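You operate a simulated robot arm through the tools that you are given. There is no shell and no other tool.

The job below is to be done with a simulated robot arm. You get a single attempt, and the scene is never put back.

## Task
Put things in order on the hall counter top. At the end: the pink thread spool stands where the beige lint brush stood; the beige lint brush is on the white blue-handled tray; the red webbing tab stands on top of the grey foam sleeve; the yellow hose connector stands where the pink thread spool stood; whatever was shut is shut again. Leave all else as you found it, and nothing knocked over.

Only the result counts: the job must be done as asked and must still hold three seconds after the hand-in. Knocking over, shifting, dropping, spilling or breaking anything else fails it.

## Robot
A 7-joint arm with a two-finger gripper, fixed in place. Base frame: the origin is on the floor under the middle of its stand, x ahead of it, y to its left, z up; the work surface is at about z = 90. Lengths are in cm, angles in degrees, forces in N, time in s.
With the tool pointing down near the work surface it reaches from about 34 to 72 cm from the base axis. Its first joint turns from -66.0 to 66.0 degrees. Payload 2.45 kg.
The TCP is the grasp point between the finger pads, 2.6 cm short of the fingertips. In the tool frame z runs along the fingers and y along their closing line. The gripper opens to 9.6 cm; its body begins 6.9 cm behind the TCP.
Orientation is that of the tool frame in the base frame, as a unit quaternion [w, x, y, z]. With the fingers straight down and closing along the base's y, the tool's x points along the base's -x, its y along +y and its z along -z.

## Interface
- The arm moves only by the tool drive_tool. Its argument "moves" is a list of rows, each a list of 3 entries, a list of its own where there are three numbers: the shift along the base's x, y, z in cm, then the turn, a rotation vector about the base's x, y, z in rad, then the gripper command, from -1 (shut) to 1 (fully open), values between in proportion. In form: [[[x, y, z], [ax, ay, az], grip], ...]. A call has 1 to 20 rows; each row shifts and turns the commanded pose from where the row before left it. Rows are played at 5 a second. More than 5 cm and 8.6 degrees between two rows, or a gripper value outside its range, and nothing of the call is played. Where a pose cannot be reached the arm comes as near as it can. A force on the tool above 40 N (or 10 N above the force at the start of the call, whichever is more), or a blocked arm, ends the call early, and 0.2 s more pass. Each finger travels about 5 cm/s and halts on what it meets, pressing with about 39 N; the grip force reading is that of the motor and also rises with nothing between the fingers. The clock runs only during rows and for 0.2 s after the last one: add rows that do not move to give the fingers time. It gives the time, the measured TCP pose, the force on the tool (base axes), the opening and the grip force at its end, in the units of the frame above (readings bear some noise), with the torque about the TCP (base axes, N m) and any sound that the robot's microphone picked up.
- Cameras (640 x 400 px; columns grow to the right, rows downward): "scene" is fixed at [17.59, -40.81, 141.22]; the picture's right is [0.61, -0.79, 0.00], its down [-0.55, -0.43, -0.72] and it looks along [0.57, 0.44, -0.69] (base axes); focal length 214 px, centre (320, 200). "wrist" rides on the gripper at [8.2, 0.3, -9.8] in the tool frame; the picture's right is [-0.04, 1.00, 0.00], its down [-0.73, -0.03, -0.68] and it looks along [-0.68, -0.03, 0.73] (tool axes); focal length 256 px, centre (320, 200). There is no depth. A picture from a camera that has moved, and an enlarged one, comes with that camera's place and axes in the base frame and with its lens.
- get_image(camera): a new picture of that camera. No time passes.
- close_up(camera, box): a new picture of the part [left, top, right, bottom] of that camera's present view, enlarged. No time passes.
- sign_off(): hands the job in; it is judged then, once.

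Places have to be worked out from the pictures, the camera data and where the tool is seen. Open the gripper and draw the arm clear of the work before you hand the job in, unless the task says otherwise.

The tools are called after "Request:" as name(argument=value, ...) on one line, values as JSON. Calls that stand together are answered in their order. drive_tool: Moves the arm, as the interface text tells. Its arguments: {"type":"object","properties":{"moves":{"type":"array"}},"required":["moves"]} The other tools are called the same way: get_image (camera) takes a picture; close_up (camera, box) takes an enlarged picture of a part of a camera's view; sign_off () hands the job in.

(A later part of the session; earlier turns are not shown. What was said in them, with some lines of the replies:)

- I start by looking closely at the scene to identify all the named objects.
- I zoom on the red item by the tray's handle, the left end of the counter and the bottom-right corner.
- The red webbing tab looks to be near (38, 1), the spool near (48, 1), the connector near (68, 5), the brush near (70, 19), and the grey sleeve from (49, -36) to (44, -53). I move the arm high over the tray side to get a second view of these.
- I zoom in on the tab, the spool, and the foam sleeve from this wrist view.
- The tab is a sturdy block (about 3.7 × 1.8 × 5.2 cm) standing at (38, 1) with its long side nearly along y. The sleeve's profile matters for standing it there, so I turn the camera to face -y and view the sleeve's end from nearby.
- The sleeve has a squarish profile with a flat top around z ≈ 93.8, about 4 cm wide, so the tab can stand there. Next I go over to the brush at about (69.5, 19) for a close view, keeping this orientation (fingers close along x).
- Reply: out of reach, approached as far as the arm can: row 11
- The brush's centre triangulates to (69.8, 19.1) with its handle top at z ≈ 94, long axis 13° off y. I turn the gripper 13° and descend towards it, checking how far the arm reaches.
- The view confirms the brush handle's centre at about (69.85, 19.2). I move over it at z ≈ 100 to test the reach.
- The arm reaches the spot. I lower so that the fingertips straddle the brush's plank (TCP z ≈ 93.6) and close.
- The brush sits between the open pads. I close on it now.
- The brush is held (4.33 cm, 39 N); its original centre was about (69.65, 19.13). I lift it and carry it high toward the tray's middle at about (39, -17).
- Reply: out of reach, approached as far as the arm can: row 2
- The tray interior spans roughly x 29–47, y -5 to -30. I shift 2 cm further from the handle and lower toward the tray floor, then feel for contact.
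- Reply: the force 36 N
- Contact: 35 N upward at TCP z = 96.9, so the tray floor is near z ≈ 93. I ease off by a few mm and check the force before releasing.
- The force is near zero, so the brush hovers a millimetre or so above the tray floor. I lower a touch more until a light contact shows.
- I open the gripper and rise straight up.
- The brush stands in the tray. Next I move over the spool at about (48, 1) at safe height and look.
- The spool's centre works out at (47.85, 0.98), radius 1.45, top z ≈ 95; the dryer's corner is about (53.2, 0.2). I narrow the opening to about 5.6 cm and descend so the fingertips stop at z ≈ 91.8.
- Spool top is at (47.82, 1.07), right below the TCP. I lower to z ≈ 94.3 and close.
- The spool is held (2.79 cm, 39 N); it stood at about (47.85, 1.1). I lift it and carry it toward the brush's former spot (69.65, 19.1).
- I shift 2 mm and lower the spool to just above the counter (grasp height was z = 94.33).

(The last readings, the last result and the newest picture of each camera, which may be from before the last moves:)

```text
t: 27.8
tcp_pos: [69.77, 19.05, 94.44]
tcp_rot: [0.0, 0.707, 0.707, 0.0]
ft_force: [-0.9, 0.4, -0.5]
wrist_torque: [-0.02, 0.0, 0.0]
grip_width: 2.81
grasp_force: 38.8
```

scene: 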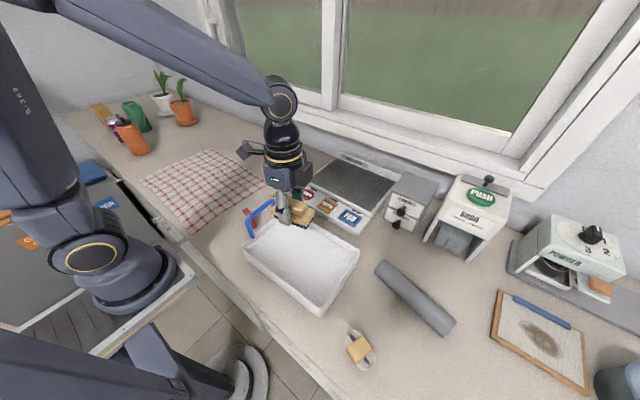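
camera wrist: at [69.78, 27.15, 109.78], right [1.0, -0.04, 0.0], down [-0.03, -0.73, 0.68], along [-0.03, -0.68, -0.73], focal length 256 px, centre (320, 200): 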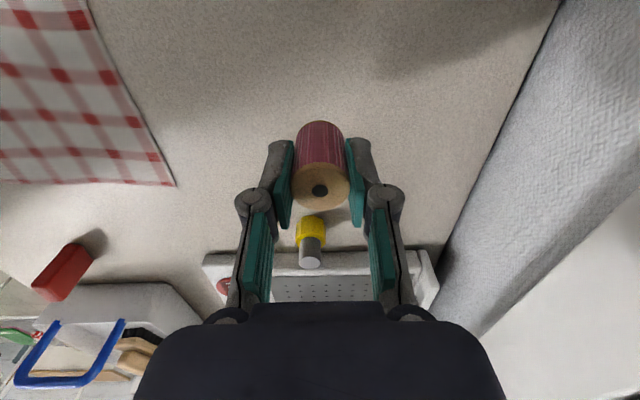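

Request:
drive_tool(moves=[[[0, 0, -0.1], [0, 0, 0], -1], [[0, 0, 0], [0, 0, 0], -1]])

Request:
get_image(camera="wrist")

Request:
close_up(camera="scene", box=[250, 120, 330, 180])

```text
t: 28.4
tcp_pos: [69.68, 19.08, 94.43]
tcp_rot: [0.0, 0.707, 0.707, 0.001]
ft_force: [-0.3, -0.1, 0.0]
wrist_torque: [0.01, 0.02, 0.0]
grip_width: 2.79
grasp_force: 38.5
```

```text
taken
camera wrist: at [70.04, 27.24, 104.29], right [1.0, -0.04, 0.0], down [-0.03, -0.73, 0.68], along [-0.03, -0.68, -0.73], focal length 256 px, centre (320, 200)
```

wrist: 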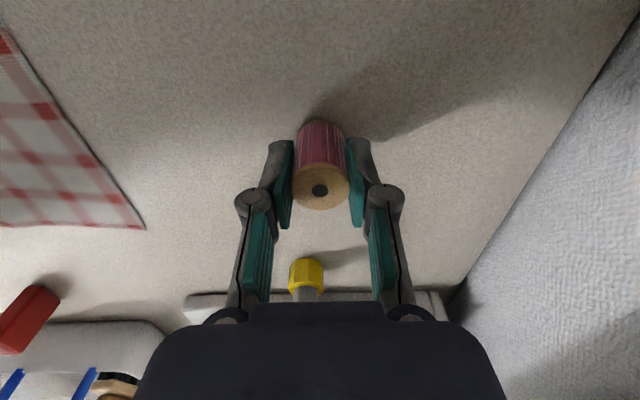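

```text
6.67 times, centred on (290, 150) of scene
camera zoom: at [17.59, -40.81, 141.22], right [0.61, -0.79, 0.0], down [-0.55, -0.43, -0.72], along [0.57, 0.44, -0.69], focal length 1430 px, centre (520, 533)
```

zoom: 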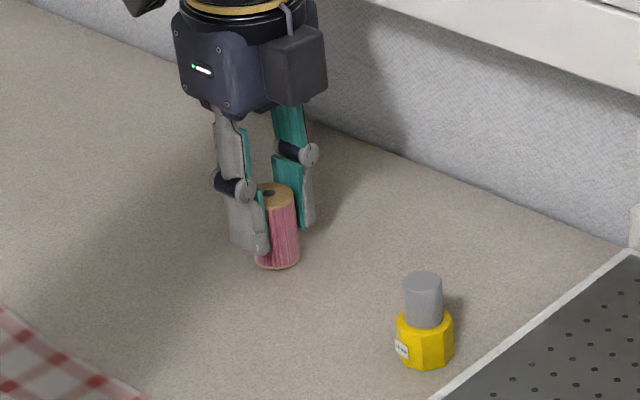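

Request:
drive_tool(moves=[[[0, 0, -0.1], [0, 0, 0], -1], [[0, 0, 0], [0, 0, 0], -1]])

```text
t: 29.0
tcp_pos: [69.74, 18.98, 94.31]
tcp_rot: [0.0, 0.707, 0.707, 0.0]
ft_force: [0.1, 1.3, 0.3]
wrist_torque: [-0.01, -0.02, -0.03]
grip_width: 2.79
grasp_force: 38.9
```

TCP is at its grasp height, so the spool touches the counter. I release gently and rise.

Request:
drive_tool(moves=[[[0, 0, 0], [0, 0, 0], -0.35], [[0, 0, 0], [0, 0, 0], 0], [[0, 0, 0], [0, 0, 0], 0.2], [[0, 0, 0], [0, 0, 0], 0.2], [[0, 0, 1.5], [0, 0, 0], 0.2], [[0, 0, 3], [0, 0, 0], 0.2], [[-1, -1, 4], [0, 0, 0], 0.2], [[0, 0, 0], [0, 0, 0], 0.2]])

Request:
get_image(camera="wrist")

Request:
close_up(camera="scene", box=[250, 120, 330, 180])

```text
t: 30.8
tcp_pos: [68.77, 18.01, 102.72]
tcp_rot: [-0.001, 0.707, 0.707, 0.0]
ft_force: [-1.5, -0.2, -0.3]
wrist_torque: [-0.02, -0.03, 0.02]
grip_width: 5.79
grasp_force: 0.1
```

```text
taken
camera wrist: at [69.02, 26.24, 112.69], right [1.0, -0.04, 0.0], down [-0.03, -0.73, 0.68], along [-0.03, -0.68, -0.73], focal length 256 px, centre (320, 200)
```

wrist: 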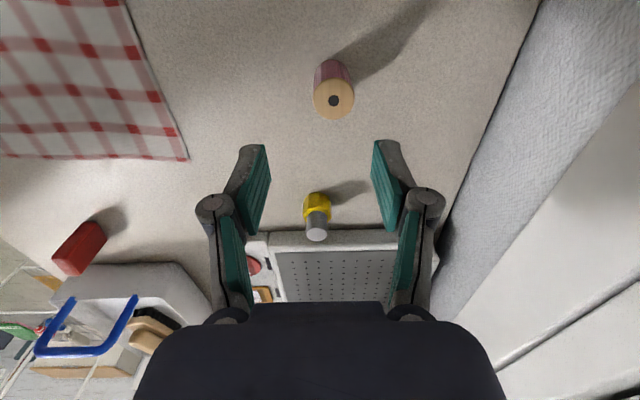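

```text
6.67 times, centred on (290, 150) of scene
camera zoom: at [17.59, -40.81, 141.22], right [0.61, -0.79, 0.0], down [-0.55, -0.43, -0.72], along [0.57, 0.44, -0.69], focal length 1430 px, centre (520, 533)
```

zoom: 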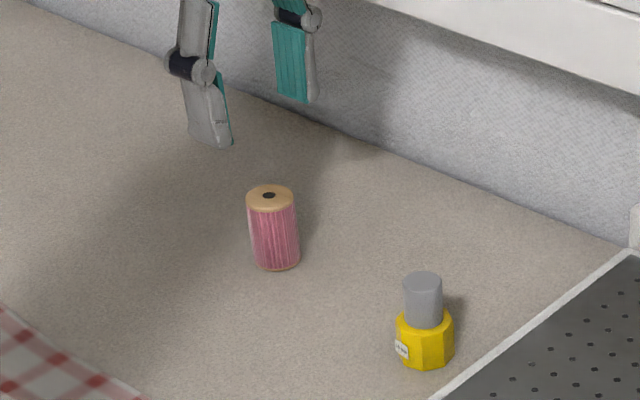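

The spool stands at (69.65, 19.15). Next I look at the connector from just above it.

Request:
drive_tool(moves=[[[-0.3, -4.3, 0.5], [0, 0, 0], 0.2], [[-0.3, -4.3, 0.5], [0, 0, 0], 0.2], [[-0.1, -4.2, 0.3], [0, 0, 0], 0.2], [[0, 0, 0], [0, 0, 0], 0.2]])

Request:
get_image(camera="wrist")

Request:
close_up(camera="wrist", box=[270, 50, 400, 150])

Request:
close_up(camera="scene", box=[280, 140, 360, 190])

```text
t: 31.8
tcp_pos: [67.95, 5.24, 104.1]
tcp_rot: [0.001, 0.707, 0.707, 0.0]
ft_force: [1.0, 1.0, 0.6]
wrist_torque: [0.03, 0.01, -0.01]
grip_width: 5.76
grasp_force: 0.1
```

```text
taken
camera wrist: at [68.32, 13.5, 113.95], right [1.0, -0.04, 0.0], down [-0.03, -0.73, 0.68], along [-0.03, -0.68, -0.73], focal length 256 px, centre (320, 200)
```

wrist: 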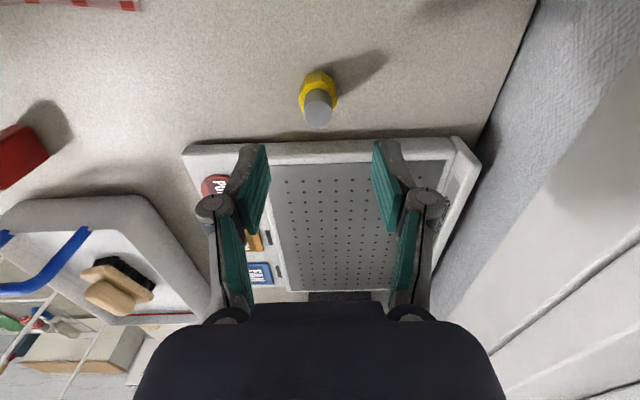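

```text
4.00 times, centred on (335, 100) of wrist
camera zoom: at [68.32, 13.5, 113.95], right [1.0, -0.04, 0.0], down [-0.03, -0.73, 0.68], along [-0.03, -0.68, -0.73], focal length 1024 px, centre (260, 600)
```

zoom: 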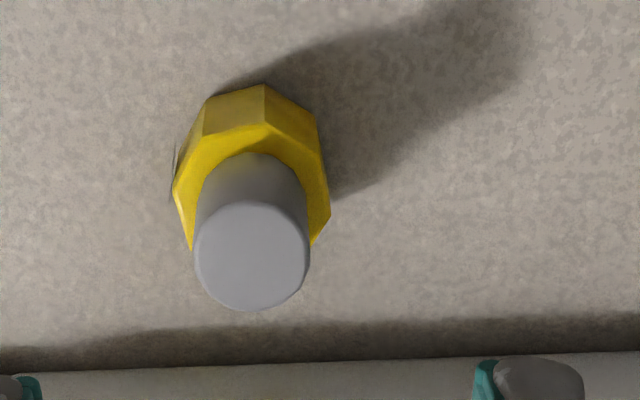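

```text
8.00 times, centred on (320, 165) of scene
camera zoom: at [17.59, -40.82, 141.22], right [0.61, -0.79, 0.0], down [-0.55, -0.43, -0.72], along [0.57, 0.44, -0.69], focal length 1716 px, centre (320, 480)
```

zoom: 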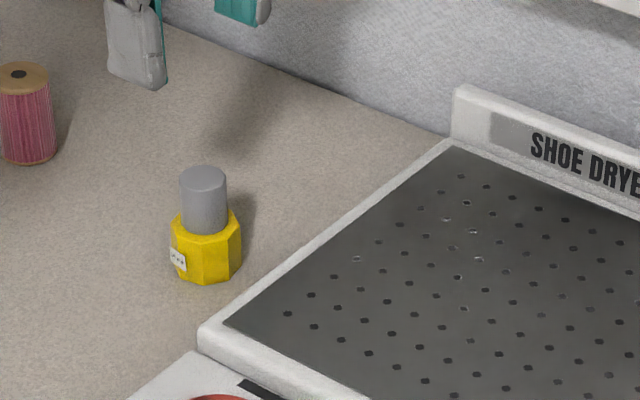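

The connector's centre is about (67.83, 5.15), base 3.2 cm wide up to z ≈ 92.7, top at z ≈ 95.7. I descend to z ≈ 93.5 and grip the yellow base.

Request:
drive_tool(moves=[[[-0.1, -0.1, -3], [0, 0, 0], 0.2], [[0, 0, -3], [0, 0, 0], 0.2], [[0, 0, -2.5], [0, 0, 0], 0.2], [[0, 0, -2.1], [0, 0, 0], 0.2], [[0, 0, 0], [0, 0, 0], 0.2]])

Request:
get_image(camera="wrist")

Request:
close_up(camera="scene", box=[280, 140, 360, 190])

```text
t: 33.0
tcp_pos: [67.85, 5.17, 93.49]
tcp_rot: [-0.001, 0.707, 0.707, -0.001]
ft_force: [-0.4, 0.2, -1.0]
wrist_torque: [-0.01, 0.01, 0.04]
grip_width: 5.77
grasp_force: 0.1
```

```text
taken
camera wrist: at [68.19, 13.34, 103.34], right [1.0, -0.04, 0.0], down [-0.03, -0.73, 0.68], along [-0.03, -0.68, -0.73], focal length 256 px, centre (320, 200)
```

wrist: 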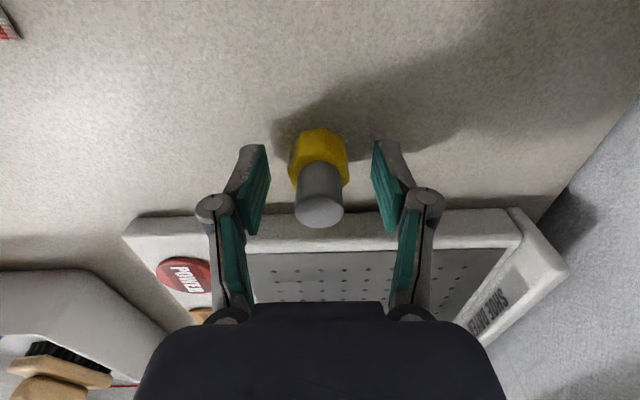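

```text
8.00 times, centred on (320, 165) of scene
camera zoom: at [17.59, -40.81, 141.22], right [0.61, -0.79, 0.0], down [-0.55, -0.43, -0.72], along [0.57, 0.44, -0.69], focal length 1716 px, centre (320, 480)
```

zoom: 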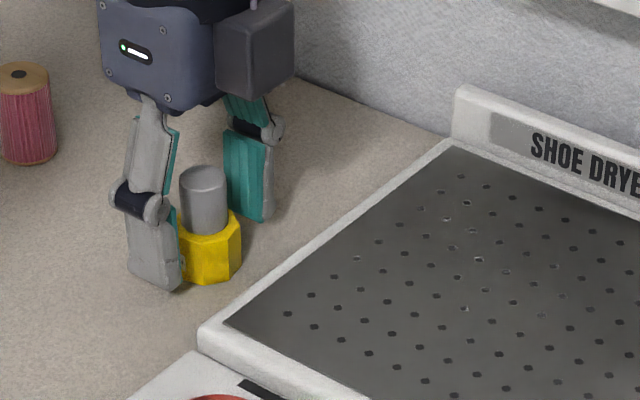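

The connector is centred between the pads. I close slowly on the base.

Request:
drive_tool(moves=[[[0, 0, 0], [0, 0, 0], -0.1], [[0, 0, 0], [0, 0, 0], -0.3], [[0, 0, 0], [0, 0, 0], -0.5], [[0, 0, 0], [0, 0, 0], -1], [[0, 0, 0], [0, 0, 0], -1]])

Request:
get_image(camera="wrist")

Request:
close_up(camera="scene", box=[280, 140, 360, 190])

```text
t: 34.2
tcp_pos: [67.89, 5.17, 93.53]
tcp_rot: [0.0, 0.707, 0.707, 0.0]
ft_force: [-0.3, 0.0, -0.4]
wrist_torque: [-0.04, 0.01, 0.03]
grip_width: 3.16
grasp_force: 39.2
```

```text
taken
camera wrist: at [68.2, 13.34, 103.38], right [1.0, -0.04, 0.0], down [-0.03, -0.73, 0.68], along [-0.03, -0.68, -0.73], focal length 256 px, centre (320, 200)
```

wrist: 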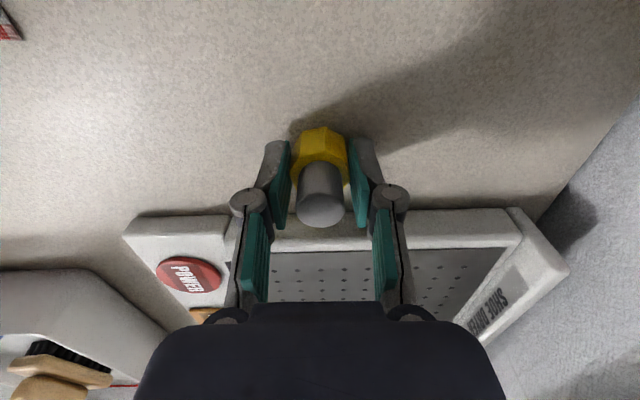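

```text
8.00 times, centred on (320, 165) of scene
camera zoom: at [17.59, -40.81, 141.22], right [0.61, -0.79, 0.0], down [-0.55, -0.43, -0.72], along [0.57, 0.44, -0.69], focal length 1716 px, centre (320, 480)
```

zoom: 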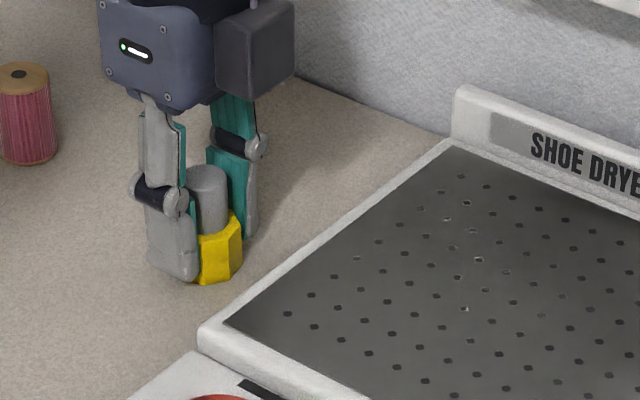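

Request:
close_up(camera="wrist", box=[260, 110, 380, 240])

```text
3.08 times, centred on (320, 175) of wrist
camera zoom: at [68.2, 13.34, 103.38], right [1.0, -0.04, 0.0], down [-0.03, -0.73, 0.68], along [-0.03, -0.68, -0.73], focal length 788 px, centre (320, 277)
```

zoom: 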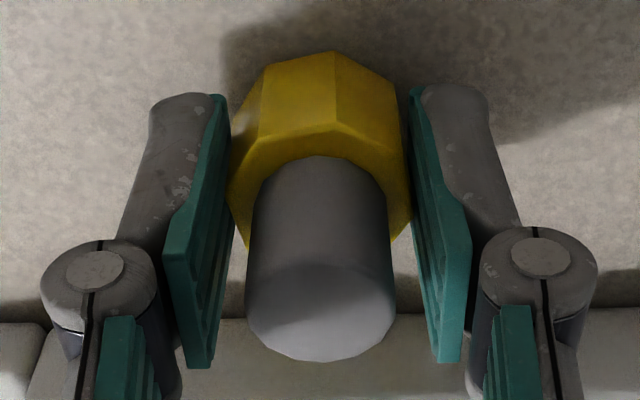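

The connector is held by its base (3.16 cm). Its centre is about 1.5 mm on the -y side of the TCP, so I aim the TCP at (47.85, 1.2), the spool's old spot, travelling at z ≈ 103.5.

Request:
drive_tool(moves=[[[0, 0, 2], [0, 0, 0], -1], [[0, 0, 4], [0, 0, 0], -1], [[0, 0, 4], [0, 0, 0], -1], [[-4, -0.8, 0], [0, 0, 0], -1], [[-4, -0.8, 0], [0, 0, 0], -1], [[-4, -0.8, 0], [0, 0, 0], -1], [[-4, -0.8, 0], [0, 0, 0], -1], [[-4, -0.8, 0], [0, 0, 0], -1], [[0, 0, -3], [0, 0, 0], -1], [[0, 0, 0], [0, 0, 0], -1]])

Request:
get_image(camera="wrist")

Request:
close_up(camera="scene", box=[230, 150, 350, 240])

```text
t: 36.4
tcp_pos: [47.83, 1.2, 100.6]
tcp_rot: [-0.001, 0.707, 0.707, 0.0]
ft_force: [0.0, 0.4, 0.4]
wrist_torque: [-0.02, -0.03, -0.01]
grip_width: 3.15
grasp_force: 38.8
```

```text
taken
camera wrist: at [48.27, 9.31, 110.39], right [1.0, -0.04, 0.0], down [-0.03, -0.73, 0.68], along [-0.03, -0.68, -0.73], focal length 256 px, centre (320, 200)
```

wrist: 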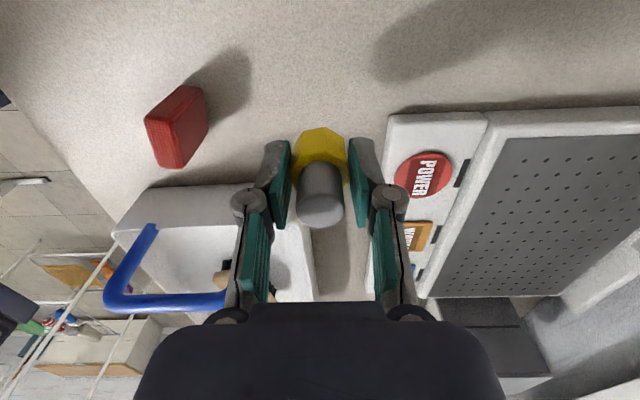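

```text
4.44 times, centred on (290, 195) of scene
camera zoom: at [17.59, -40.81, 141.22], right [0.61, -0.79, 0.0], down [-0.55, -0.43, -0.72], along [0.57, 0.44, -0.69], focal length 953 px, centre (453, 222)
```

zoom: 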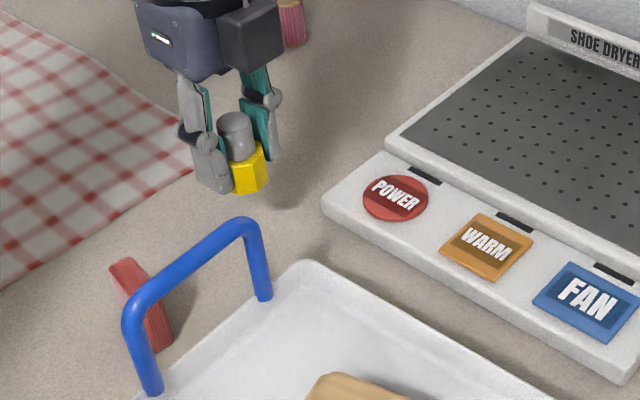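

Position is (47.83, 1.20). I lower to just above the counter.

Request:
drive_tool(moves=[[[0, 0, -2.5], [0, 0, 0], -1], [[0, 0, -2.2], [0, 0, 0], -1], [[0, 0, -1.4], [0, 0, 0], -1], [[0, 0, -0.8], [0, 0, 0], -1], [[0, 0, 0], [0, 0, 0], -1]])

```text
t: 37.6
tcp_pos: [47.83, 1.17, 93.46]
tcp_rot: [0.0, 0.707, 0.707, 0.0]
ft_force: [0.2, 0.4, 0.5]
wrist_torque: [-0.01, 0.01, -0.01]
grip_width: 3.18
grasp_force: 39.0
```

That equals the grasp height, so the base rests on the counter. I open gently to about 5.5 cm and rise.

Request:
drive_tool(moves=[[[0, 0, 0], [0, 0, 0], -0.25], [[0, 0, 0], [0, 0, 0], 0], [[0, 0, 0], [0, 0, 0], 0.13], [[0, 0, 0], [0, 0, 0], 0.13], [[0, 0, 1.5], [0, 0, 0], 0.13], [[0, 0, 3], [0, 0, 0], 0.13], [[0, 0, 4.5], [0, 0, 0], 0.13], [[0, 0, 0], [0, 0, 0], 0.13]])

Request:
get_image(camera="wrist")

Request:
close_up(camera="scene", box=[230, 150, 350, 240])

```text
t: 39.4
tcp_pos: [47.89, 1.18, 102.64]
tcp_rot: [0.0, 0.707, 0.708, 0.0]
ft_force: [0.1, -0.5, 0.7]
wrist_torque: [0.02, 0.01, -0.01]
grip_width: 5.43
grasp_force: 0.0
```

```text
taken
camera wrist: at [48.2, 9.37, 112.54], right [1.0, -0.04, 0.0], down [-0.03, -0.73, 0.68], along [-0.03, -0.68, -0.73], focal length 256 px, centre (320, 200)
```

wrist: 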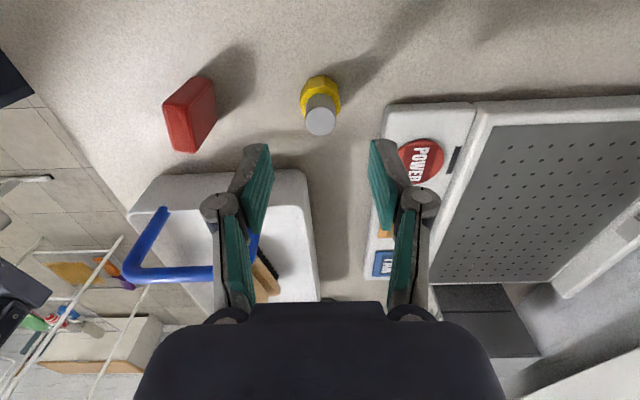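

```text
4.44 times, centred on (290, 195) of scene
camera zoom: at [17.59, -40.81, 141.22], right [0.61, -0.79, 0.0], down [-0.55, -0.43, -0.72], along [0.57, 0.44, -0.69], focal length 953 px, centre (453, 222)
```

zoom: 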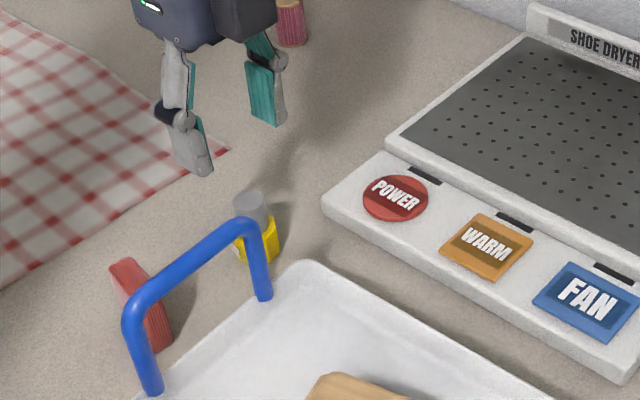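

The connector stands at the spool's old spot. Now I turn the gripper -11.7° to match the tab and move above it at about (38, 1).

Request:
drive_tool(moves=[[[-2.5, 0.2, 0.8], [0, 0, -0.068], 0.2], [[-2.5, 0.2, 0.5], [0, 0, -0.068], 0.2], [[-2.5, 0, 0], [0, 0, -0.068], 0.2], [[-2.4, -0.3, 0], [0, 0, 0], 0.2], [[0, 0, 0], [0, 0, 0], 0.2]])

Request:
get_image(camera="wrist")

Request:
close_up(camera="wrist", box=[250, 50, 390, 150])

Request:
close_up(camera="scene", box=[210, 150, 330, 240])

```text
t: 40.6
tcp_pos: [37.92, 1.19, 103.96]
tcp_rot: [0.0, 0.775, 0.632, 0.0]
ft_force: [-0.1, -0.7, -1.6]
wrist_torque: [0.01, -0.01, -0.02]
grip_width: 5.73
grasp_force: 0.1
```

```text
taken
camera wrist: at [39.99, 9.24, 113.8], right [0.97, -0.24, 0.0], down [-0.18, -0.71, 0.68], along [-0.16, -0.66, -0.73], focal length 256 px, centre (320, 200)
```

wrist: 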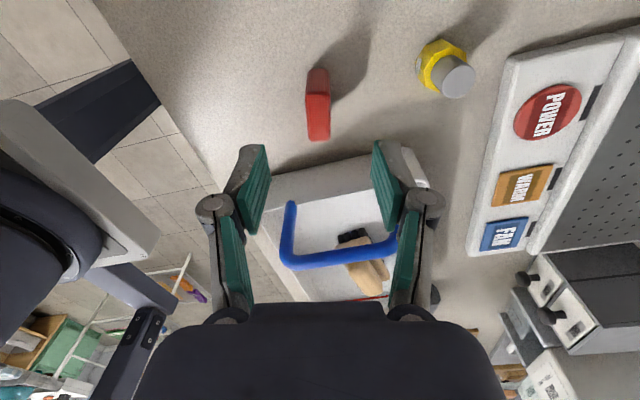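

```text
4.00 times, centred on (320, 100) of wrist
camera zoom: at [39.99, 9.24, 113.8], right [0.97, -0.24, 0.0], down [-0.18, -0.71, 0.68], along [-0.16, -0.66, -0.73], focal length 1024 px, centre (320, 600)
```

zoom: 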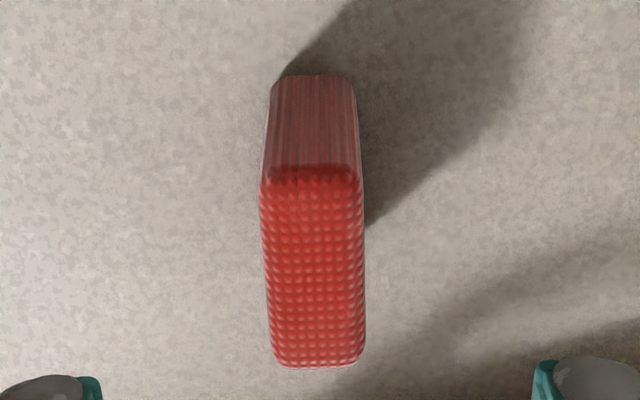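

```text
4.44 times, centred on (270, 195) of scene
camera zoom: at [17.59, -40.81, 141.22], right [0.61, -0.79, 0.0], down [-0.55, -0.43, -0.72], along [0.57, 0.44, -0.69], focal length 953 px, centre (542, 222)
```

zoom: 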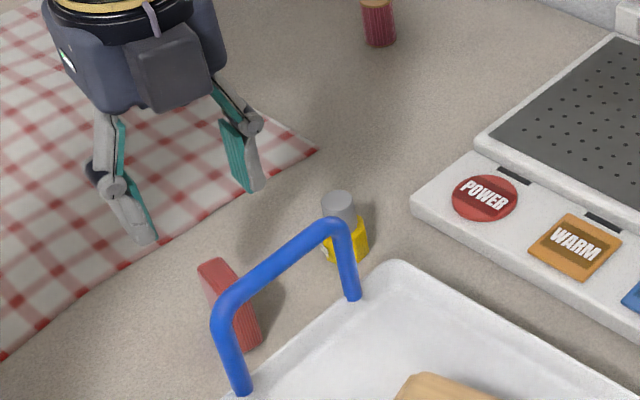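

The tab is centred at about (37.85, 0.85), 5.4 cm tall, and aligned with the gripper; the tray handle is at y ≈ -6.5, clear of the hand. I descend to z ≈ 93.7.

Request:
drive_tool(moves=[[[-0.07, -0.3, -3], [0, 0, 0], 0.2], [[0, 0, -3], [0, 0, 0], 0.2], [[0, 0, -2.5], [0, 0, 0], 0.2], [[0, 0, -1.7], [0, 0, 0], 0.2], [[0, 0, 0], [0, 0, 0], 0.2]])

Request:
get_image(camera="wrist")

Request:
close_up(camera="scene", box=[210, 150, 330, 240])

```text
t: 41.8
tcp_pos: [37.98, 0.96, 93.8]
tcp_rot: [0.0, 0.775, 0.632, 0.0]
ft_force: [0.3, 0.4, 0.1]
wrist_torque: [0.04, 0.0, 0.04]
grip_width: 5.77
grasp_force: 0.0
```

```text
taken
camera wrist: at [39.93, 8.93, 103.55], right [0.97, -0.24, 0.0], down [-0.18, -0.71, 0.68], along [-0.16, -0.66, -0.73], focal length 256 px, centre (320, 200)
```

wrist: 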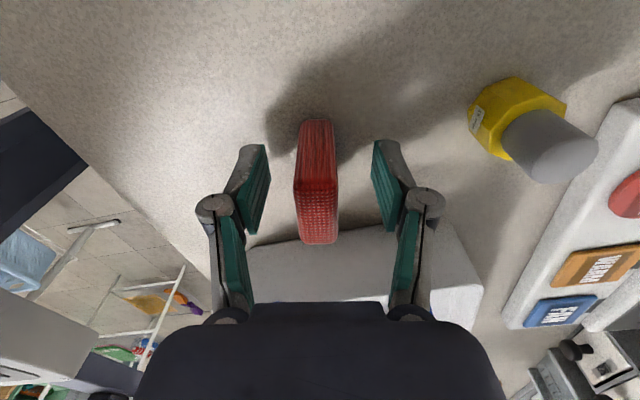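

```text
4.44 times, centred on (270, 195) of scene
camera zoom: at [17.59, -40.81, 141.22], right [0.61, -0.79, 0.0], down [-0.55, -0.43, -0.72], along [0.57, 0.44, -0.69], focal length 953 px, centre (542, 222)
```

zoom: 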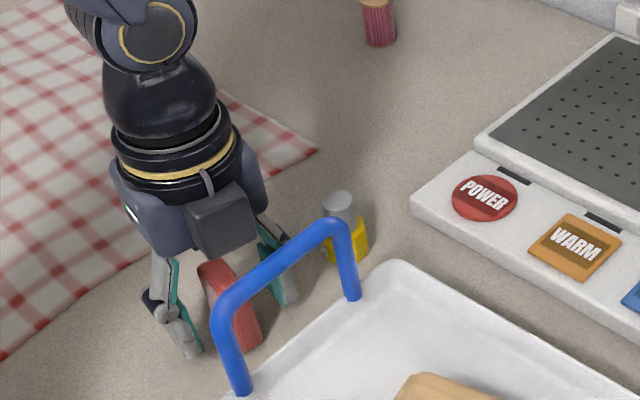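

The tab is between the pads. I close on it.

Request:
drive_tool(moves=[[[0, 0, 0], [0, 0, 0], -0.2], [[0, 0, 0], [0, 0, 0], -0.5], [[0, 0, 0], [0, 0, 0], -0.7], [[0, 0, 0], [0, 0, 0], -1], [[0, 0, 0], [0, 0, 0], -1]])

Request:
get_image(camera="wrist")

Request:
close_up(camera="wrist", box=[250, 100, 390, 250])

```text
t: 43.0
tcp_pos: [37.96, 0.99, 93.77]
tcp_rot: [0.001, 0.775, 0.632, 0.001]
ft_force: [-0.2, 0.3, 0.1]
wrist_torque: [0.02, 0.0, -0.02]
grip_width: 1.77
grasp_force: 38.9
```

```text
taken
camera wrist: at [39.93, 8.94, 103.58], right [0.97, -0.24, 0.0], down [-0.18, -0.71, 0.68], along [-0.16, -0.66, -0.73], focal length 256 px, centre (320, 200)
```

wrist: 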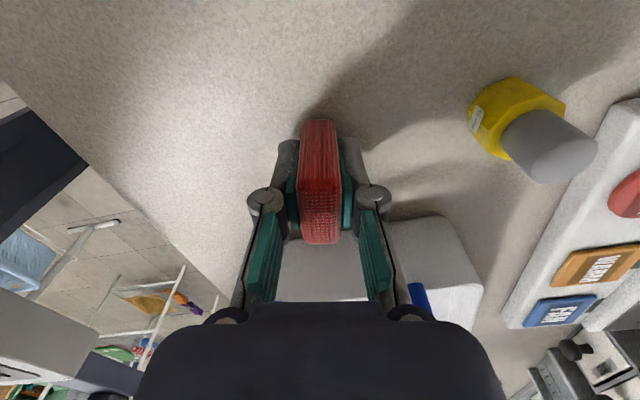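

```text
2.67 times, centred on (320, 175) of wrist
camera zoom: at [39.93, 8.94, 103.58], right [0.97, -0.24, 0.0], down [-0.18, -0.71, 0.68], along [-0.16, -0.66, -0.73], focal length 683 px, centre (320, 267)
```

zoom: 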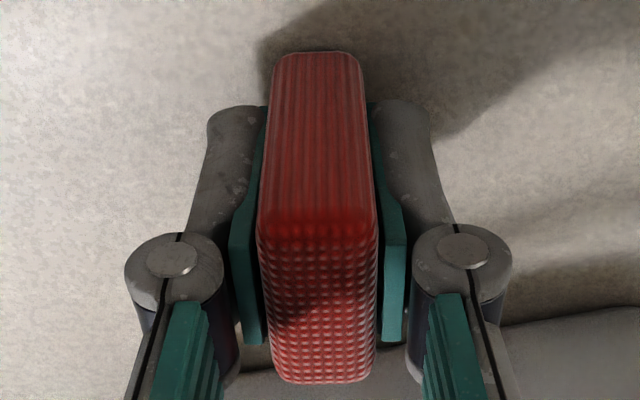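

The tab is held (1.77 cm wide). I lift it well above the tray handle (top ≈ 103) and carry it toward the sleeve, stopping at about (46, -40) to look.

Request:
drive_tool(moves=[[[0, 0, 2.5], [0, 0, 0], -1], [[0, 0, 4.7], [0, 0, 0], -1], [[0, 0, 4.7], [0, 0, 0], -1], [[0, 0, 4.7], [0, 0, 0], -1], [[0.9, -4.5, 0], [0, 0, 0], -1], [[0.9, -4.5, 0], [0, 0, 0], -1], [[0.9, -4.5, 0], [0, 0, 0], -1], [[0.9, -4.5, 0], [0, 0, 0], -1], [[0.9, -4.5, 0], [0, 0, 0], -1], [[0.9, -4.5, 0], [0, 0, 0], -1], [[0.9, -4.5, 0], [0, 0, 0], -1], [[0.9, -4.5, 0], [0, 0, 0], -1], [[0.9, -4.5, 0], [0, 0, 0], -1], [[0, 0, 0], [0, 0, 0], -1]])

Request:
get_image(camera="wrist")

Request:
get_image(camera="scene")

```text
t: 46.0
tcp_pos: [46.07, -39.58, 110.3]
tcp_rot: [-0.001, 0.775, 0.632, 0.001]
ft_force: [-0.1, 0.2, -0.3]
wrist_torque: [-0.02, -0.04, -0.02]
grip_width: 1.79
grasp_force: 38.7
```

```text
taken
camera wrist: at [48.06, -31.69, 120.15], right [0.97, -0.24, 0.0], down [-0.18, -0.71, 0.68], along [-0.16, -0.66, -0.73], focal length 256 px, centre (320, 200)
```

wrist: 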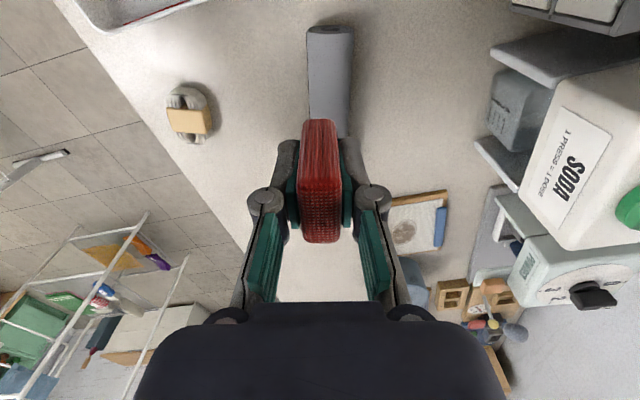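

```text
taken
```

scene: 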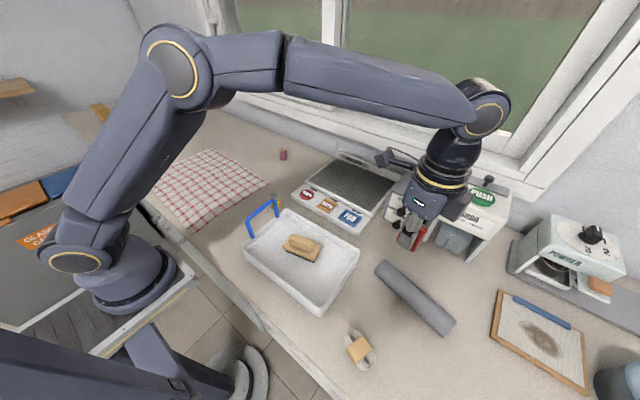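

Request:
close_up(camera="wrist", box=[270, 10, 390, 140])

Request:
close_up(camera="scene", box=[350, 180, 470, 340])

```text
3.08 times, centred on (330, 75) of wrist
camera zoom: at [48.06, -31.69, 120.15], right [0.97, -0.24, 0.0], down [-0.18, -0.71, 0.68], along [-0.16, -0.66, -0.73], focal length 788 px, centre (289, 585)
```

zoom: 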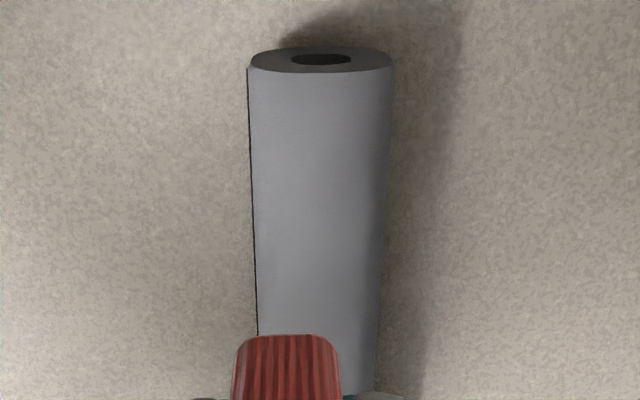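

```text
2.50 times, centred on (410, 260) of scene
camera zoom: at [17.59, -40.82, 141.22], right [0.61, -0.79, 0.0], down [-0.55, -0.43, -0.72], along [0.57, 0.44, -0.69], focal length 536 px, centre (95, 50)
```

zoom: 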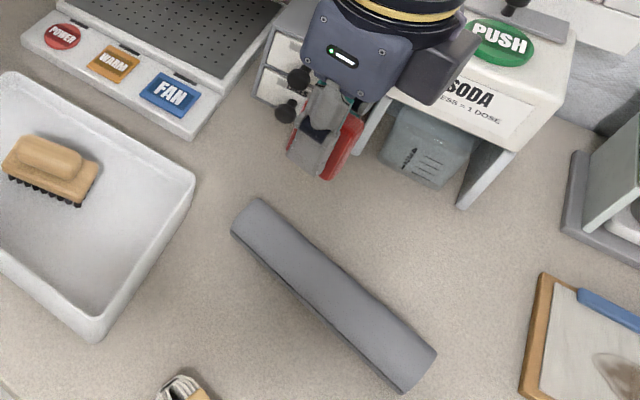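

Two views agree: the sleeve's axis passes x ≈ 46.6 at y = -42 with a 12.7° slant, and spans y ≈ -36.5 to -53.7. I go over its middle, TCP (45.93, -44.93), add the last -1° of turn and lower to z ≈ 100.

Request:
drive_tool(moves=[[[-0.05, -2.7, 0], [0, 0, -0.018], -1], [[-0.09, -2.65, 0], [0, 0, 0], -1], [[0, 0, -3.5], [0, 0, 0], -1], [[0, 0, -3.5], [0, 0, 0], -1], [[0, 0, -2.5], [0, 0, 0], -1], [[0, 0, 0], [0, 0, 0], -1]])

Request:
get_image(camera="wrist")

Request:
close_up(camera="wrist", box=[240, 40, 400, 240])

Request:
close_up(camera="scene", box=[350, 200, 510, 340])

```text
t: 47.4
tcp_pos: [45.93, -44.82, 100.8]
tcp_rot: [0.0, 0.78, 0.625, 0.0]
ft_force: [-0.1, -0.7, -0.4]
wrist_torque: [0.01, -0.03, 0.02]
grip_width: 1.75
grasp_force: 39.7
```

```text
taken
camera wrist: at [48.02, -36.94, 110.68], right [0.97, -0.26, 0.0], down [-0.19, -0.71, 0.68], along [-0.18, -0.66, -0.73], focal length 256 px, centre (320, 200)
```

wrist: 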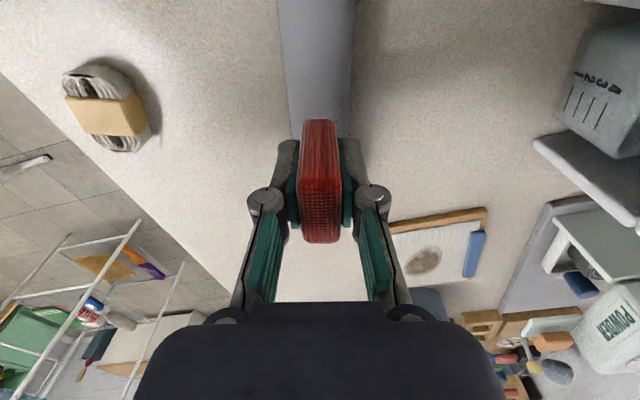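

```text
2.00 times, centred on (320, 140) of wrist
camera zoom: at [48.02, -36.94, 110.68], right [0.97, -0.26, 0.0], down [-0.19, -0.71, 0.68], along [-0.18, -0.66, -0.73], focal length 512 px, centre (320, 320)
```

zoom: 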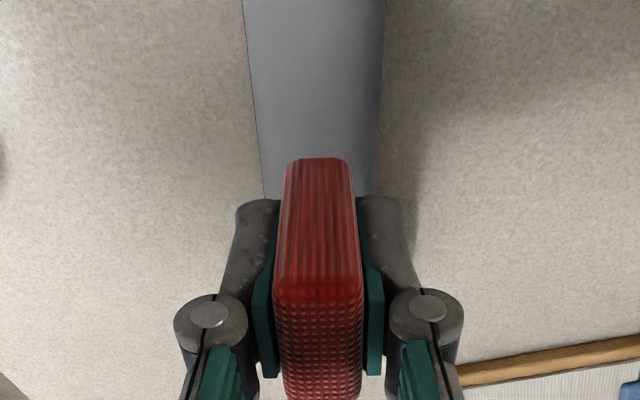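

```text
2.86 times, centred on (430, 270) of scene
camera zoom: at [17.59, -40.81, 141.22], right [0.61, -0.79, 0.0], down [-0.55, -0.43, -0.72], along [0.57, 0.44, -0.69], focal length 613 px, centre (6, 0)
```

zoom: 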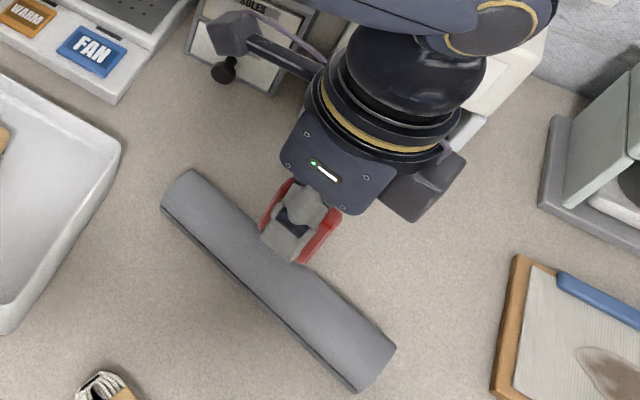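

The tab is centred over the sleeve's axis to within about 1 mm. I lower in small steps to find the contact, expected around TCP z ≈ 97.7.

Request:
drive_tool(moves=[[[0, -0.1, -1.5], [0, 0, 0], -1], [[0, 0, -0.8], [0, 0, 0], -1], [[0, 0, -0.2], [0, 0, 0], -1], [[0, 0, 0], [0, 0, 0], -1]])

Request:
close_up(camera="scene", box=[380, 220, 460, 300])

```text
t: 48.4
tcp_pos: [45.91, -45.06, 98.29]
tcp_rot: [0.0, 0.782, 0.624, 0.0]
ft_force: [0.0, 0.4, -0.4]
wrist_torque: [-0.03, 0.01, -0.02]
grip_width: 1.76
grasp_force: 39.3
```

```text
5.00 times, centred on (420, 260) of scene
camera zoom: at [17.59, -40.81, 141.22], right [0.61, -0.79, 0.0], down [-0.55, -0.43, -0.72], along [0.57, 0.44, -0.69], focal length 1072 px, centre (-180, -100)
```

zoom: 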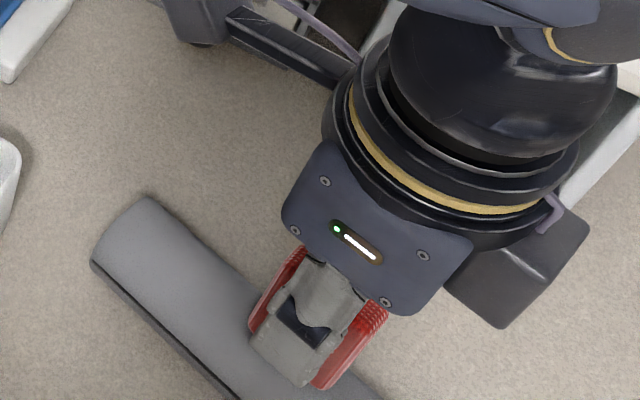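

No contact yet at z = 98.3; I continue in 1–2 mm steps.

Request:
drive_tool(moves=[[[0, 0, -0.2], [0, 0, 0], -1], [[0, 0, -0.1], [0, 0, 0], -1], [[0, 0, 0], [0, 0, 0], -1]])

```text
t: 49.2
tcp_pos: [45.94, -44.95, 98.05]
tcp_rot: [0.0, 0.782, 0.624, 0.001]
ft_force: [0.2, 0.0, -0.5]
wrist_torque: [0.0, 0.01, 0.04]
grip_width: 1.77
grasp_force: 39.5
```

Request:
drive_tool(moves=[[[0, 0, -0.1], [0, 0, 0], -1], [[0, 0, -0.1], [0, 0, 0], -1], [[0, 0, 0], [0, 0, 0], -1]])

```text
t: 50.0
tcp_pos: [45.86, -44.88, 97.99]
tcp_rot: [0.001, 0.781, 0.625, 0.0]
ft_force: [-0.7, 1.2, 6.8]
wrist_torque: [0.04, 0.01, 0.05]
grip_width: 1.8
grasp_force: 39.0
```

Contact: 6.8 N at z ≈ 97.97 with almost no torque, so the tab sits flat on the sleeve (top ≈ 94.2). I ease off half a millimetre and open slowly, then look before rising.

Request:
drive_tool(moves=[[[0, 0, 0.06], [0, 0, 0], -1], [[0, 0, 0], [0, 0, 0], -0.6], [[0, 0, 0], [0, 0, 0], -0.4], [[0, 0, 0], [0, 0, 0], -0.1], [[0, 0, 0], [0, 0, 0], 0.1], [[0, 0, 0], [0, 0, 0], 0.1]])

Request:
get_image(camera="wrist")

Request:
close_up(camera="scene", box=[380, 220, 460, 300])

```text
t: 51.4
tcp_pos: [45.89, -44.96, 97.93]
tcp_rot: [-0.001, 0.781, 0.624, 0.0]
ft_force: [0.2, -0.1, -0.5]
wrist_torque: [0.04, 0.03, -0.02]
grip_width: 5.26
grasp_force: 0.0
```

```text
taken
camera wrist: at [47.97, -37.06, 107.73], right [0.97, -0.26, 0.0], down [-0.19, -0.71, 0.68], along [-0.18, -0.66, -0.73], focal length 256 px, centre (320, 200)
```

wrist: 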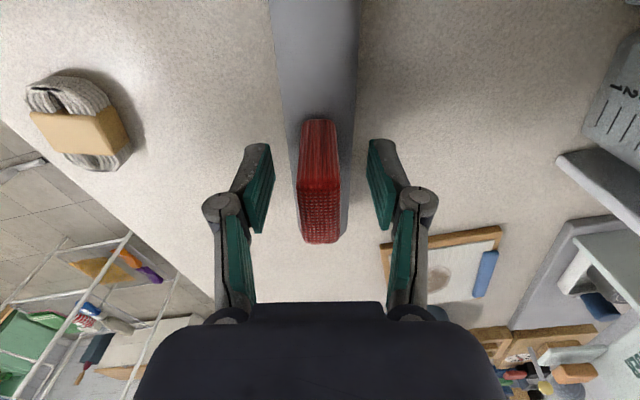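

```text
5.00 times, centred on (420, 260) of scene
camera zoom: at [17.59, -40.81, 141.22], right [0.61, -0.79, 0.0], down [-0.55, -0.43, -0.72], along [0.57, 0.44, -0.69], focal length 1072 px, centre (-180, -100)
```

zoom: 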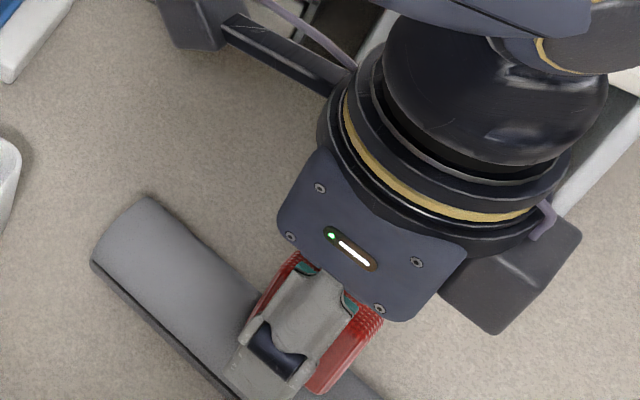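

The tab stays standing with the pads clear of it. I rise straight up.

Request:
drive_tool(moves=[[[0, 0, 1], [0, 0, 0], 0.1], [[0, 0, 2], [0, 0, 0], 0.1], [[0, 0, 3], [0, 0, 0], 0.1], [[0, 0, 4], [0, 0, 0], 0.1], [[0, 0, 4], [0, 0, 0], 0.1], [[0, 0, 0], [0, 0, 0], 0.1]])

Request:
get_image(camera="wrist")

Request:
close_up(camera="wrist", box=[260, 30, 380, 140])

Request:
close_up(camera="scene", box=[360, 220, 480, 350])

```text
t: 52.8
tcp_pos: [45.88, -44.79, 111.92]
tcp_rot: [0.0, 0.782, 0.624, 0.001]
ft_force: [0.4, 0.7, 0.1]
wrist_torque: [0.0, -0.02, 0.01]
grip_width: 5.3
grasp_force: 0.0
```

```text
taken
camera wrist: at [47.92, -37.0, 121.73], right [0.97, -0.26, 0.0], down [-0.19, -0.71, 0.68], along [-0.18, -0.66, -0.73], focal length 256 px, centre (320, 200)
```

wrist: 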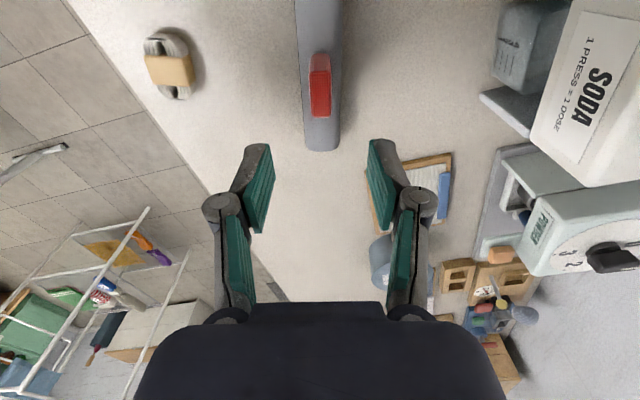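

```text
3.64 times, centred on (320, 85) of wrist
camera zoom: at [47.92, -37.0, 121.73], right [0.97, -0.26, 0.0], down [-0.19, -0.71, 0.68], along [-0.18, -0.66, -0.73], focal length 931 px, centre (320, 618)
```

zoom: 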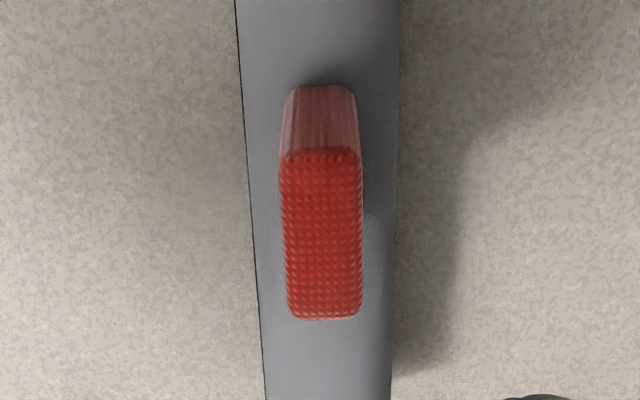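

```text
3.08 times, centred on (420, 285) of scene
camera zoom: at [17.59, -40.81, 141.22], right [0.61, -0.79, 0.0], down [-0.55, -0.43, -0.72], along [0.57, 0.44, -0.69], focal length 660 px, centre (12, -62)
```

zoom: 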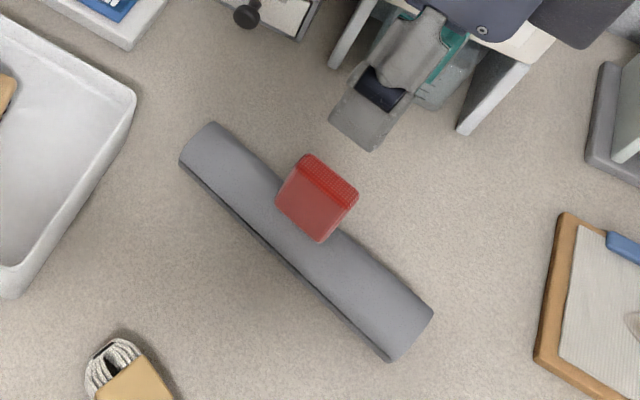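

The tab stands upright on the sleeve. I open the gripper and draw the arm back to a high neutral place, then check everything.

Request:
drive_tool(moves=[[[-0.5, 2, 3], [0, 0, 0], 0.5], [[-0.5, 3.5, 2.5], [0, 0, 0], 1], [[0, 4.3, 2], [0, 0, 0], 1], [[0, 4.3, 2], [0, 0, 0], 1], [[0, 4.5, 1.5], [0, 0, 0], 1], [[0, 4.5, 1.5], [0, 0, 0], 1], [[0, 4.5, 1], [0, 0, 0], 1], [[0, 4.5, 1], [0, 0, 0], 1], [[0, 4.5, 0.5], [0, 0, 0], 1], [[0, 4.5, 0], [0, 0, 0], 1], [[0, 4.5, 0], [0, 0, 0], 1], [[0, 4.5, 0], [0, 0, 0], 1], [[0, 0, 0], [0, 0, 0], 1]])

Request:
get_image(camera="scene")

Request:
get_image(camera="wrist")

Request:
close_up(camera="scene", box=[230, 130, 390, 230])

Request:
close_up(camera="scene", box=[360, 150, 640, 320])

Request:
close_up(camera="scene", box=[230, 200, 470, 350])

```text
t: 55.6
tcp_pos: [44.88, 5.11, 127.08]
tcp_rot: [0.001, 0.781, 0.624, 0.001]
ft_force: [-0.3, -0.5, -0.2]
wrist_torque: [0.0, 0.01, 0.02]
grip_width: 9.58
grasp_force: 0.1
```

```text
taken
```

scene: 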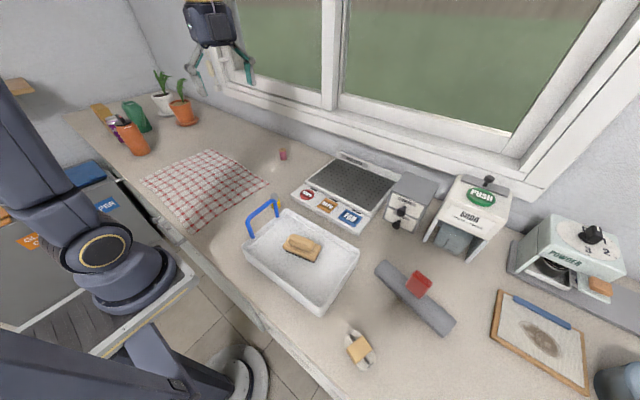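

```text
taken
camera wrist: at [47.01, 13.02, 136.85], right [0.97, -0.26, 0.0], down [-0.19, -0.71, 0.68], along [-0.18, -0.66, -0.73], focal length 256 px, centre (320, 200)
```

wrist: 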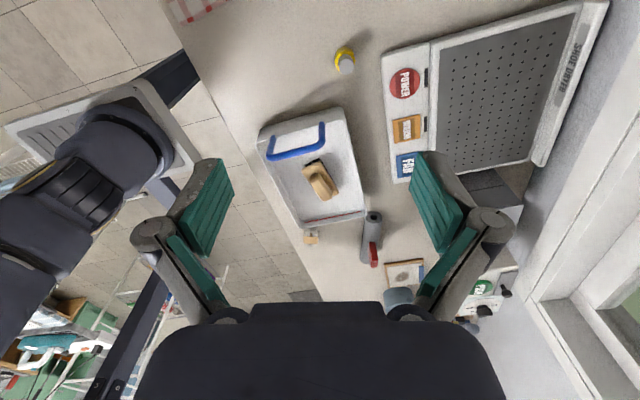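

```text
4.00 times, centred on (310, 180) of scene
camera zoom: at [17.59, -40.81, 141.22], right [0.61, -0.79, 0.0], down [-0.55, -0.43, -0.72], along [0.57, 0.44, -0.69], focal length 858 px, centre (360, 280)
```

zoom: 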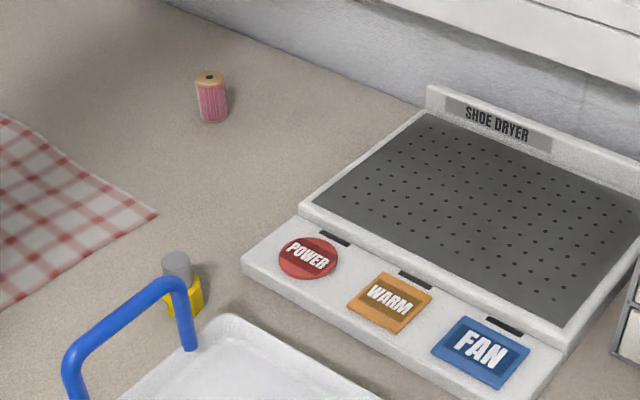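

```text
2.29 times, centred on (500, 235) of scene
camera zoom: at [17.59, -40.81, 141.22], right [0.61, -0.79, 0.0], down [-0.55, -0.43, -0.72], along [0.57, 0.44, -0.69], focal length 490 px, centre (-91, 120)
```

zoom: 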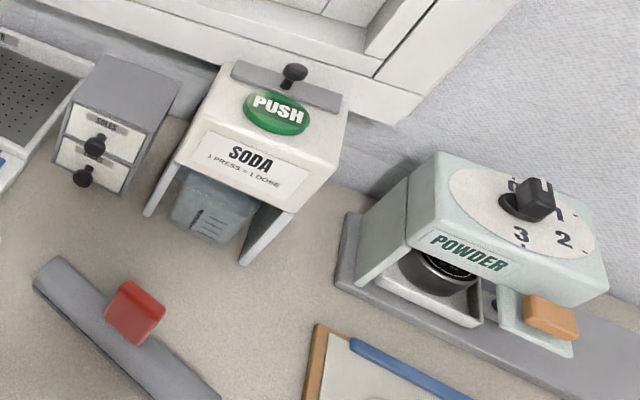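

```text
2.67 times, centred on (350, 275) of scene
camera zoom: at [17.59, -40.81, 141.22], right [0.61, -0.79, 0.0], down [-0.55, -0.43, -0.72], along [0.57, 0.44, -0.69], focal length 572 px, centre (240, 0)
```

zoom: 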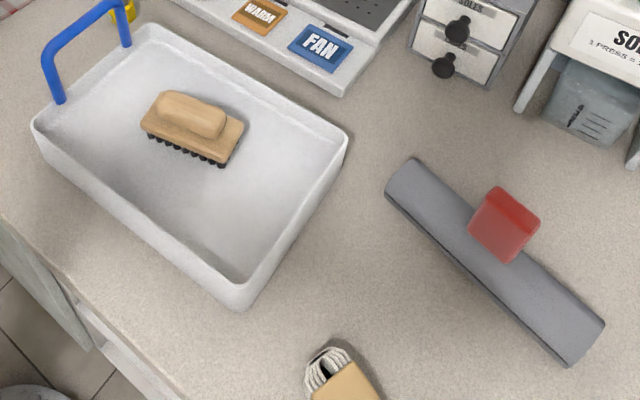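

All four items are in place: the spool at the brush's old spot, the brush in the tray, the connector at the spool's old spot and the tab upright on the sleeve. Drawers and machines look untouched, and the arm is clear with the gripper open, so I hand the job in.

Request:
sign_off()

```text
The job is handed in.
```

The job is done and handed in. In the last pictures everything was standing as asked.

- **Pink thread spool:** stands where the beige lint brush stood, at about (69.7, 19.1), within a few millimetres of the brush's old centre.
- **Beige lint brush:** rests upright on the floor of the white blue-handled tray.
- **Yellow hose connector:** stands where the spool stood, at about (47.8, 1.1).
- **Red webbing tab:** stands upright on the middle of the grey foam sleeve's flat top. It stayed put when I let go and was still standing in the last pictures.

I opened nothing, so nothing had to be shut again. Nothing was knocked over, and nothing else looked moved in the last pictures. While setting the brush down I pressed on the tray floor with about 35 N for a moment, but the tray did not shift.

The arm ended high above the counter, clear of everything, with the gripper open.
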